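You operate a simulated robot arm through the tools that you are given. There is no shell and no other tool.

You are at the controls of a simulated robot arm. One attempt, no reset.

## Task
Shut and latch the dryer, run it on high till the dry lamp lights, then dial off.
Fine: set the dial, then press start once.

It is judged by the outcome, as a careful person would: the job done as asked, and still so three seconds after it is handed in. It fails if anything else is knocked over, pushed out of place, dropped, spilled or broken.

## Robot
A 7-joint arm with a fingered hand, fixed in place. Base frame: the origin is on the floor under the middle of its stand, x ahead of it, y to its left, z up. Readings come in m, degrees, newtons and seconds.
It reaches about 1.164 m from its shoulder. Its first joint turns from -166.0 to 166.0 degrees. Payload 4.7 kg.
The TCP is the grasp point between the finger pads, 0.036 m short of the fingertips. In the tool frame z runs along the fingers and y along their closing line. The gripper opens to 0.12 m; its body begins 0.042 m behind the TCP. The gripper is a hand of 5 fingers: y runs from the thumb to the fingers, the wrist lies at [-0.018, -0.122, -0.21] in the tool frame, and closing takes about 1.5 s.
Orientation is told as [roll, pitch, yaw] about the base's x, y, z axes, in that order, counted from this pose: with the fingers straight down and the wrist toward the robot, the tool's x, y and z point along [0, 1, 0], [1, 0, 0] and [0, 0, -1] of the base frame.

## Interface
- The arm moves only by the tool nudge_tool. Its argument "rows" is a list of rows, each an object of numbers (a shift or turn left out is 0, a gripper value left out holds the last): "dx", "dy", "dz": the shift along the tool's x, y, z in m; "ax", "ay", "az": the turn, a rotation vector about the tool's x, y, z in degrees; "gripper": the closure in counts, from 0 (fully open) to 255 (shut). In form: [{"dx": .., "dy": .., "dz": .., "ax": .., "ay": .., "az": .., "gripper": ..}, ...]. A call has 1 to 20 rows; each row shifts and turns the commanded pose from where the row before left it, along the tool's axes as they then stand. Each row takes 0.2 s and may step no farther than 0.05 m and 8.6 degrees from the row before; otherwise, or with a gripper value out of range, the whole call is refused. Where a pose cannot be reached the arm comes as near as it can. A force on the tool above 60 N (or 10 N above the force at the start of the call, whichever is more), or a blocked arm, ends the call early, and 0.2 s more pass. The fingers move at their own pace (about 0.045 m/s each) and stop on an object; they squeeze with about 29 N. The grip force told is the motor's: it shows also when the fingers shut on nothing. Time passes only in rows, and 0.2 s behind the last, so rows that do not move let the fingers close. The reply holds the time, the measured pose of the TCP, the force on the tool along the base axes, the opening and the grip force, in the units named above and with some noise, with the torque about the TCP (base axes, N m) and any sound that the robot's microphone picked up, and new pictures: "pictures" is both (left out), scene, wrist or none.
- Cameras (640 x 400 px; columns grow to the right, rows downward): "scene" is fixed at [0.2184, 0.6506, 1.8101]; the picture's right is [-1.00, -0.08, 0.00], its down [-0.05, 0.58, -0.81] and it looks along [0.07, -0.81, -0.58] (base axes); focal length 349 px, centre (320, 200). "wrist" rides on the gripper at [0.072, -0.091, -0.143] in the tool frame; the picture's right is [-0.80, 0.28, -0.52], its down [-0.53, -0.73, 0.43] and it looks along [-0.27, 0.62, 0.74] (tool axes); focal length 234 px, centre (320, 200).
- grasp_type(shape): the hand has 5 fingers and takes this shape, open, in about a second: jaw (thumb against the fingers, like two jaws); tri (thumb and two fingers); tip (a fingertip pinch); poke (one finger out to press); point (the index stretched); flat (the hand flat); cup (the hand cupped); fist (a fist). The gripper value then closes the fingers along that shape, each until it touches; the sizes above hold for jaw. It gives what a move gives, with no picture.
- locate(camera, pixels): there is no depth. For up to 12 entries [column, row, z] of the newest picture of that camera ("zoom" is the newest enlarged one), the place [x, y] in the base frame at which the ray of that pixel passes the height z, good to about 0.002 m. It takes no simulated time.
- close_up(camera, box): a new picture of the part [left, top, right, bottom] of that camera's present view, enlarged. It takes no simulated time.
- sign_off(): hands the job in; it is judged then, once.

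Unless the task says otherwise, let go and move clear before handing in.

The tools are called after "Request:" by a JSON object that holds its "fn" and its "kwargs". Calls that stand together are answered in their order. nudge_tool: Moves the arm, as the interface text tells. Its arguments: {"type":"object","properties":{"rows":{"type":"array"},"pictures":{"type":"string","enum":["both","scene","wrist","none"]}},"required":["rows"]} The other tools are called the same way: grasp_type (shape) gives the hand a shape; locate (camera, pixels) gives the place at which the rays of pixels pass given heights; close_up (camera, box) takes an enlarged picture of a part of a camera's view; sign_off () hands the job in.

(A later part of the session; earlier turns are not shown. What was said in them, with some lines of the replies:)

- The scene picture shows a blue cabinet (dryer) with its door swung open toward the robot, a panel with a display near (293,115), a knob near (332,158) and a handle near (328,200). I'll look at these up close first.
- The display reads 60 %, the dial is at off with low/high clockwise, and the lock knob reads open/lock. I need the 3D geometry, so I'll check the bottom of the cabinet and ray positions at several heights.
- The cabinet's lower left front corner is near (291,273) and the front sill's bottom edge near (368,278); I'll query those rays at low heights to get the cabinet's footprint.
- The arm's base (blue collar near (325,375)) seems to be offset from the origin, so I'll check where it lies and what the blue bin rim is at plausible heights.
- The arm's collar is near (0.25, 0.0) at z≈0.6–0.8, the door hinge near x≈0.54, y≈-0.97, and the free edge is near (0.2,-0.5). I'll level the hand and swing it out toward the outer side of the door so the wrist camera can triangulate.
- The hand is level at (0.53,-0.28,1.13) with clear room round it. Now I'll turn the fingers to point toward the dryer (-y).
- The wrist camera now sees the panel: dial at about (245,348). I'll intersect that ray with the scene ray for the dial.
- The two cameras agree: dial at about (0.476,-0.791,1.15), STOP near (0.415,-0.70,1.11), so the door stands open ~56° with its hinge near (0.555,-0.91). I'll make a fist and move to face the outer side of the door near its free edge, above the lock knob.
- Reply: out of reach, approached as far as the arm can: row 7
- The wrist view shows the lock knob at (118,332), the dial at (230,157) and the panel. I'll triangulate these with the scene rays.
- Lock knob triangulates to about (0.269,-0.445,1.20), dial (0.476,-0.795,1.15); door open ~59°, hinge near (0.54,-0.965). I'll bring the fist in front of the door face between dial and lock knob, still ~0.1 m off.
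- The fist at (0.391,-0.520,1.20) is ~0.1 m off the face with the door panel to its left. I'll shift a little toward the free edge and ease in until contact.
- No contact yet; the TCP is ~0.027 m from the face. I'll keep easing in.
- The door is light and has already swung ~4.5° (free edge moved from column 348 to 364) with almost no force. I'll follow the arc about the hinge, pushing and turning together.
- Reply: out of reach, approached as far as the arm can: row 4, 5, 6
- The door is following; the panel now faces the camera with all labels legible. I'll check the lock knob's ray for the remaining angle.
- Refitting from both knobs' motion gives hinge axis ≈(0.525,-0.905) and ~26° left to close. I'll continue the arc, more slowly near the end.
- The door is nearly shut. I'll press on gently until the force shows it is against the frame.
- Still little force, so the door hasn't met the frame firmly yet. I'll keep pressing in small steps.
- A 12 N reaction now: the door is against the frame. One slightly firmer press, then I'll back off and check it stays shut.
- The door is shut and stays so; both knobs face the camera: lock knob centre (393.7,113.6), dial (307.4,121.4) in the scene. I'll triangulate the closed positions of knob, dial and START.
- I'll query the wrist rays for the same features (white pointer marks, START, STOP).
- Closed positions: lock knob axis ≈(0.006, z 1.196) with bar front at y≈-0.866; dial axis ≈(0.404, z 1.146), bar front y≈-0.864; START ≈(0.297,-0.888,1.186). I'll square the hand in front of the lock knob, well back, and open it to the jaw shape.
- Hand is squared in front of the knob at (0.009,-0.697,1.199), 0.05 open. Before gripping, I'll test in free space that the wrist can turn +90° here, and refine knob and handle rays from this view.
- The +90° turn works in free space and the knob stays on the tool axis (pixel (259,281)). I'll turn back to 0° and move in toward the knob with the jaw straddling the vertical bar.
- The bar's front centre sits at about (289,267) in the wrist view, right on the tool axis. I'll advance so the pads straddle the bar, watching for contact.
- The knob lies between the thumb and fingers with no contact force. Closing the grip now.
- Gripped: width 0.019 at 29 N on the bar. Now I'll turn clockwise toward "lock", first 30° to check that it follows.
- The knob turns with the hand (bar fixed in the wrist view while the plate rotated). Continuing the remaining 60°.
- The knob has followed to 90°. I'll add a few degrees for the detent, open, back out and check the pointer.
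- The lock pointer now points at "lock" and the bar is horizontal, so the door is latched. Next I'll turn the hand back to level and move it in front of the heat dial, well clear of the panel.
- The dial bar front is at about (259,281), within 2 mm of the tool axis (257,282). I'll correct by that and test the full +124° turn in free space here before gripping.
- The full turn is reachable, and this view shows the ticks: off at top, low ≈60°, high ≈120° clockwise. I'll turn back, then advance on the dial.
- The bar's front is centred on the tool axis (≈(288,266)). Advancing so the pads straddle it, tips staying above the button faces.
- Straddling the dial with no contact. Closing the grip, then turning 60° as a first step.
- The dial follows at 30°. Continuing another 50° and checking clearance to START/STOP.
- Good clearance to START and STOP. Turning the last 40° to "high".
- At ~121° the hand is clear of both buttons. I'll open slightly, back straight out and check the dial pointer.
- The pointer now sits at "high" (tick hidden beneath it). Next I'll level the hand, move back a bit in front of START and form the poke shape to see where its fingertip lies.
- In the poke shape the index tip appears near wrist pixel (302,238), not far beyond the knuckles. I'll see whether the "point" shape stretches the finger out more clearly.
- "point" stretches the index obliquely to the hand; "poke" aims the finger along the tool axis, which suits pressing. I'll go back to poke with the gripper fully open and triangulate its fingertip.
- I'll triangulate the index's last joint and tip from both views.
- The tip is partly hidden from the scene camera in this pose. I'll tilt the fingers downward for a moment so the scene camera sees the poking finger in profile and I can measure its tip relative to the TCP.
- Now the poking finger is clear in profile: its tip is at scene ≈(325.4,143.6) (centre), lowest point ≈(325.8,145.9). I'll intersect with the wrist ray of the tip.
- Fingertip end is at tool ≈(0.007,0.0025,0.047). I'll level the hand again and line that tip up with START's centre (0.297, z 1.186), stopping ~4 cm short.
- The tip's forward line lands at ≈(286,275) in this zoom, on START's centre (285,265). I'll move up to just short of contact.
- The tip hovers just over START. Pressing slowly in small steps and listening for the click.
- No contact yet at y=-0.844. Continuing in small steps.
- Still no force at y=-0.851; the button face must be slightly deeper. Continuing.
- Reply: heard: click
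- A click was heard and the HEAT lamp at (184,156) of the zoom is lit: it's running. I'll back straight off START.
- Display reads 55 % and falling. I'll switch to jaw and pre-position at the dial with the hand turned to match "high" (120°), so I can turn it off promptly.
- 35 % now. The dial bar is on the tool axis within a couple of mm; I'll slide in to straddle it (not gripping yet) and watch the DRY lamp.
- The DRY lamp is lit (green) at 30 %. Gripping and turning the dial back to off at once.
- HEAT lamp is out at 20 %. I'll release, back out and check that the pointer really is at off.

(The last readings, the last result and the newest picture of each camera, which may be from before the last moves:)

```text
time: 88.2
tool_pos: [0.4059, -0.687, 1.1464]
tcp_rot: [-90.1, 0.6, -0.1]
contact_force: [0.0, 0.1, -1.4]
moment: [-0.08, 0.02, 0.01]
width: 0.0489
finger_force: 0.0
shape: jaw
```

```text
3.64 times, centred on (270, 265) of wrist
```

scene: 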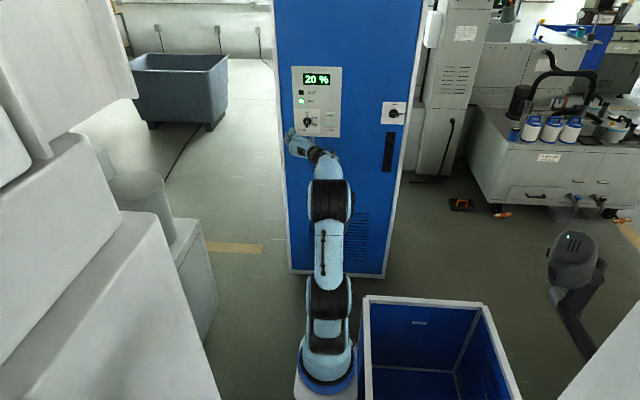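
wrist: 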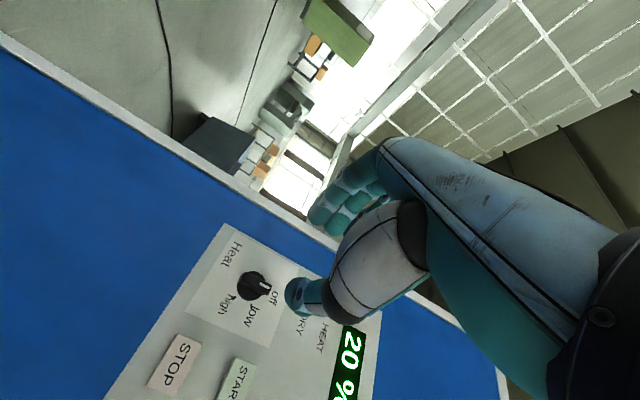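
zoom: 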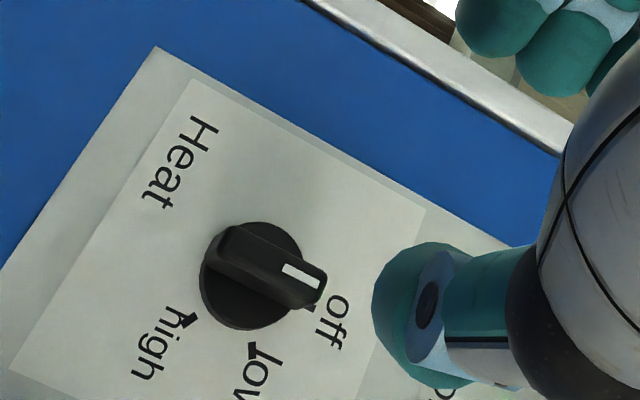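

The pointer is at off, HEAT is out, DRY is lit and the display holds at 20 %. I'll move the hand well clear and make a last check of the lock and door.

Request:
{"fn": "nudge_tool", "kwargs": {"rows": [{"dz": -0.04}, {"dz": -0.04}, {"dz": -0.04}, {"dz": -0.04}, {"dz": -0.04}, {}, {}]}}

Request:
{"fn": "close_up", "kwargs": {"camera": "scene", "box": [270, 50, 430, 150]}}

Request:
{"fn": "close_up", "kwargs": {"camera": "scene", "box": [285, 60, 345, 140]}}

Request:
{"fn": "close_up", "kwargs": {"camera": "scene", "box": [370, 90, 420, 130]}}

```text
time: 89.8
tool_pos: [0.4073, -0.4864, 1.1448]
tcp_rot: [-90.0, 0.6, -0.2]
contact_force: [-0.2, -0.1, 0.2]
moment: [0.03, 0.0, 0.02]
width: 0.0491
finger_force: 0.0
shape: jaw
```

scene: 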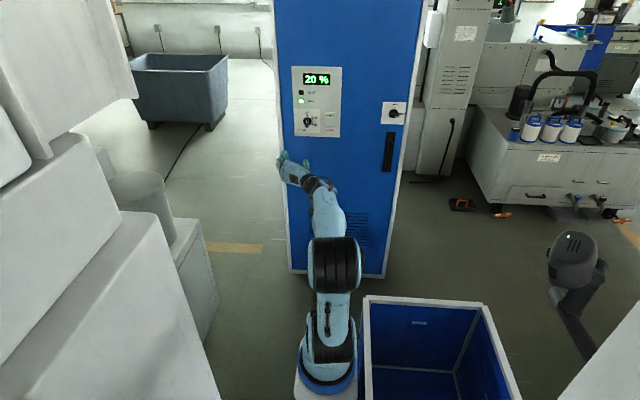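
wrist: 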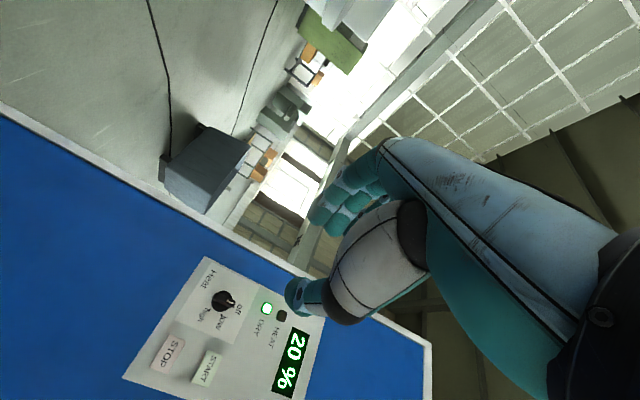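

```text
4.00 times, centred on (350, 100) of scene
```

zoom: 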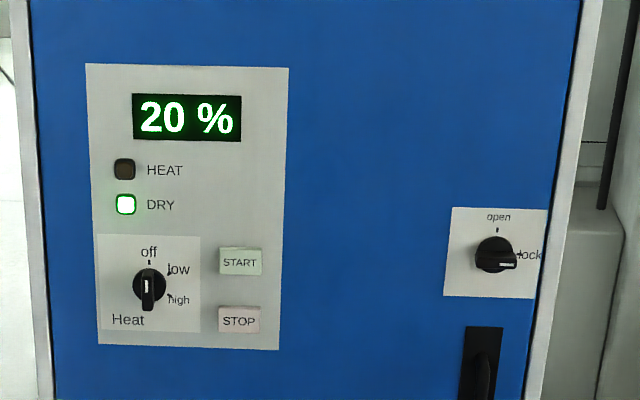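

```text
5.00 times, centred on (315, 100) of scene
```

zoom: 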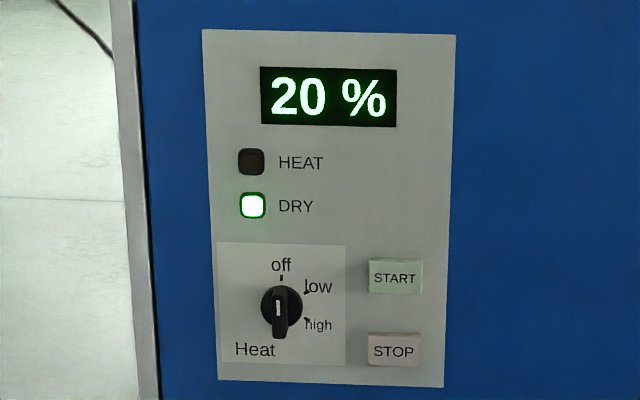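

```text
10.00 times, centred on (395, 110) of scene
```

zoom: 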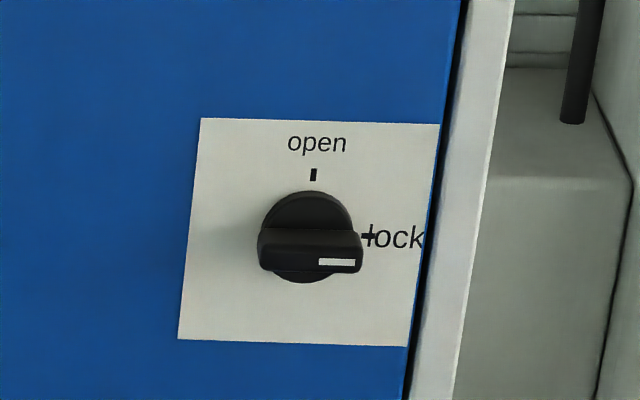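

The final pictures show what was asked: door shut, lock knob on "lock", dial pointer on "off", HEAT out, DRY lit at 20 %. The hand is well clear and nothing else has moved, so I'm handing it in.

Request:
{"fn": "sign_off", "kwargs": {}}

```text
The job is handed in.
```

The dryer is shut and latched. It ran on high until the DRY lamp lit, and the dial is back at off. I've handed the job in, but no verdict has come back.

- **Door:** I pushed it against the frame and turned the lock knob to "lock". I did not pull on the door to test the latch.
- **Run:** I set the dial to high, then pressed START once. There was one click and the HEAT lamp came on.
- **Shut-off:** The DRY lamp was lit when the display read 30 %. Gripping and turning the dial took about 4 seconds, and the display read 20 % by the time it reached off.
- **Final state:** HEAT is out, DRY is lit and the display was holding at 20 %. The hand is clear, and nothing else in the pictures looks moved.
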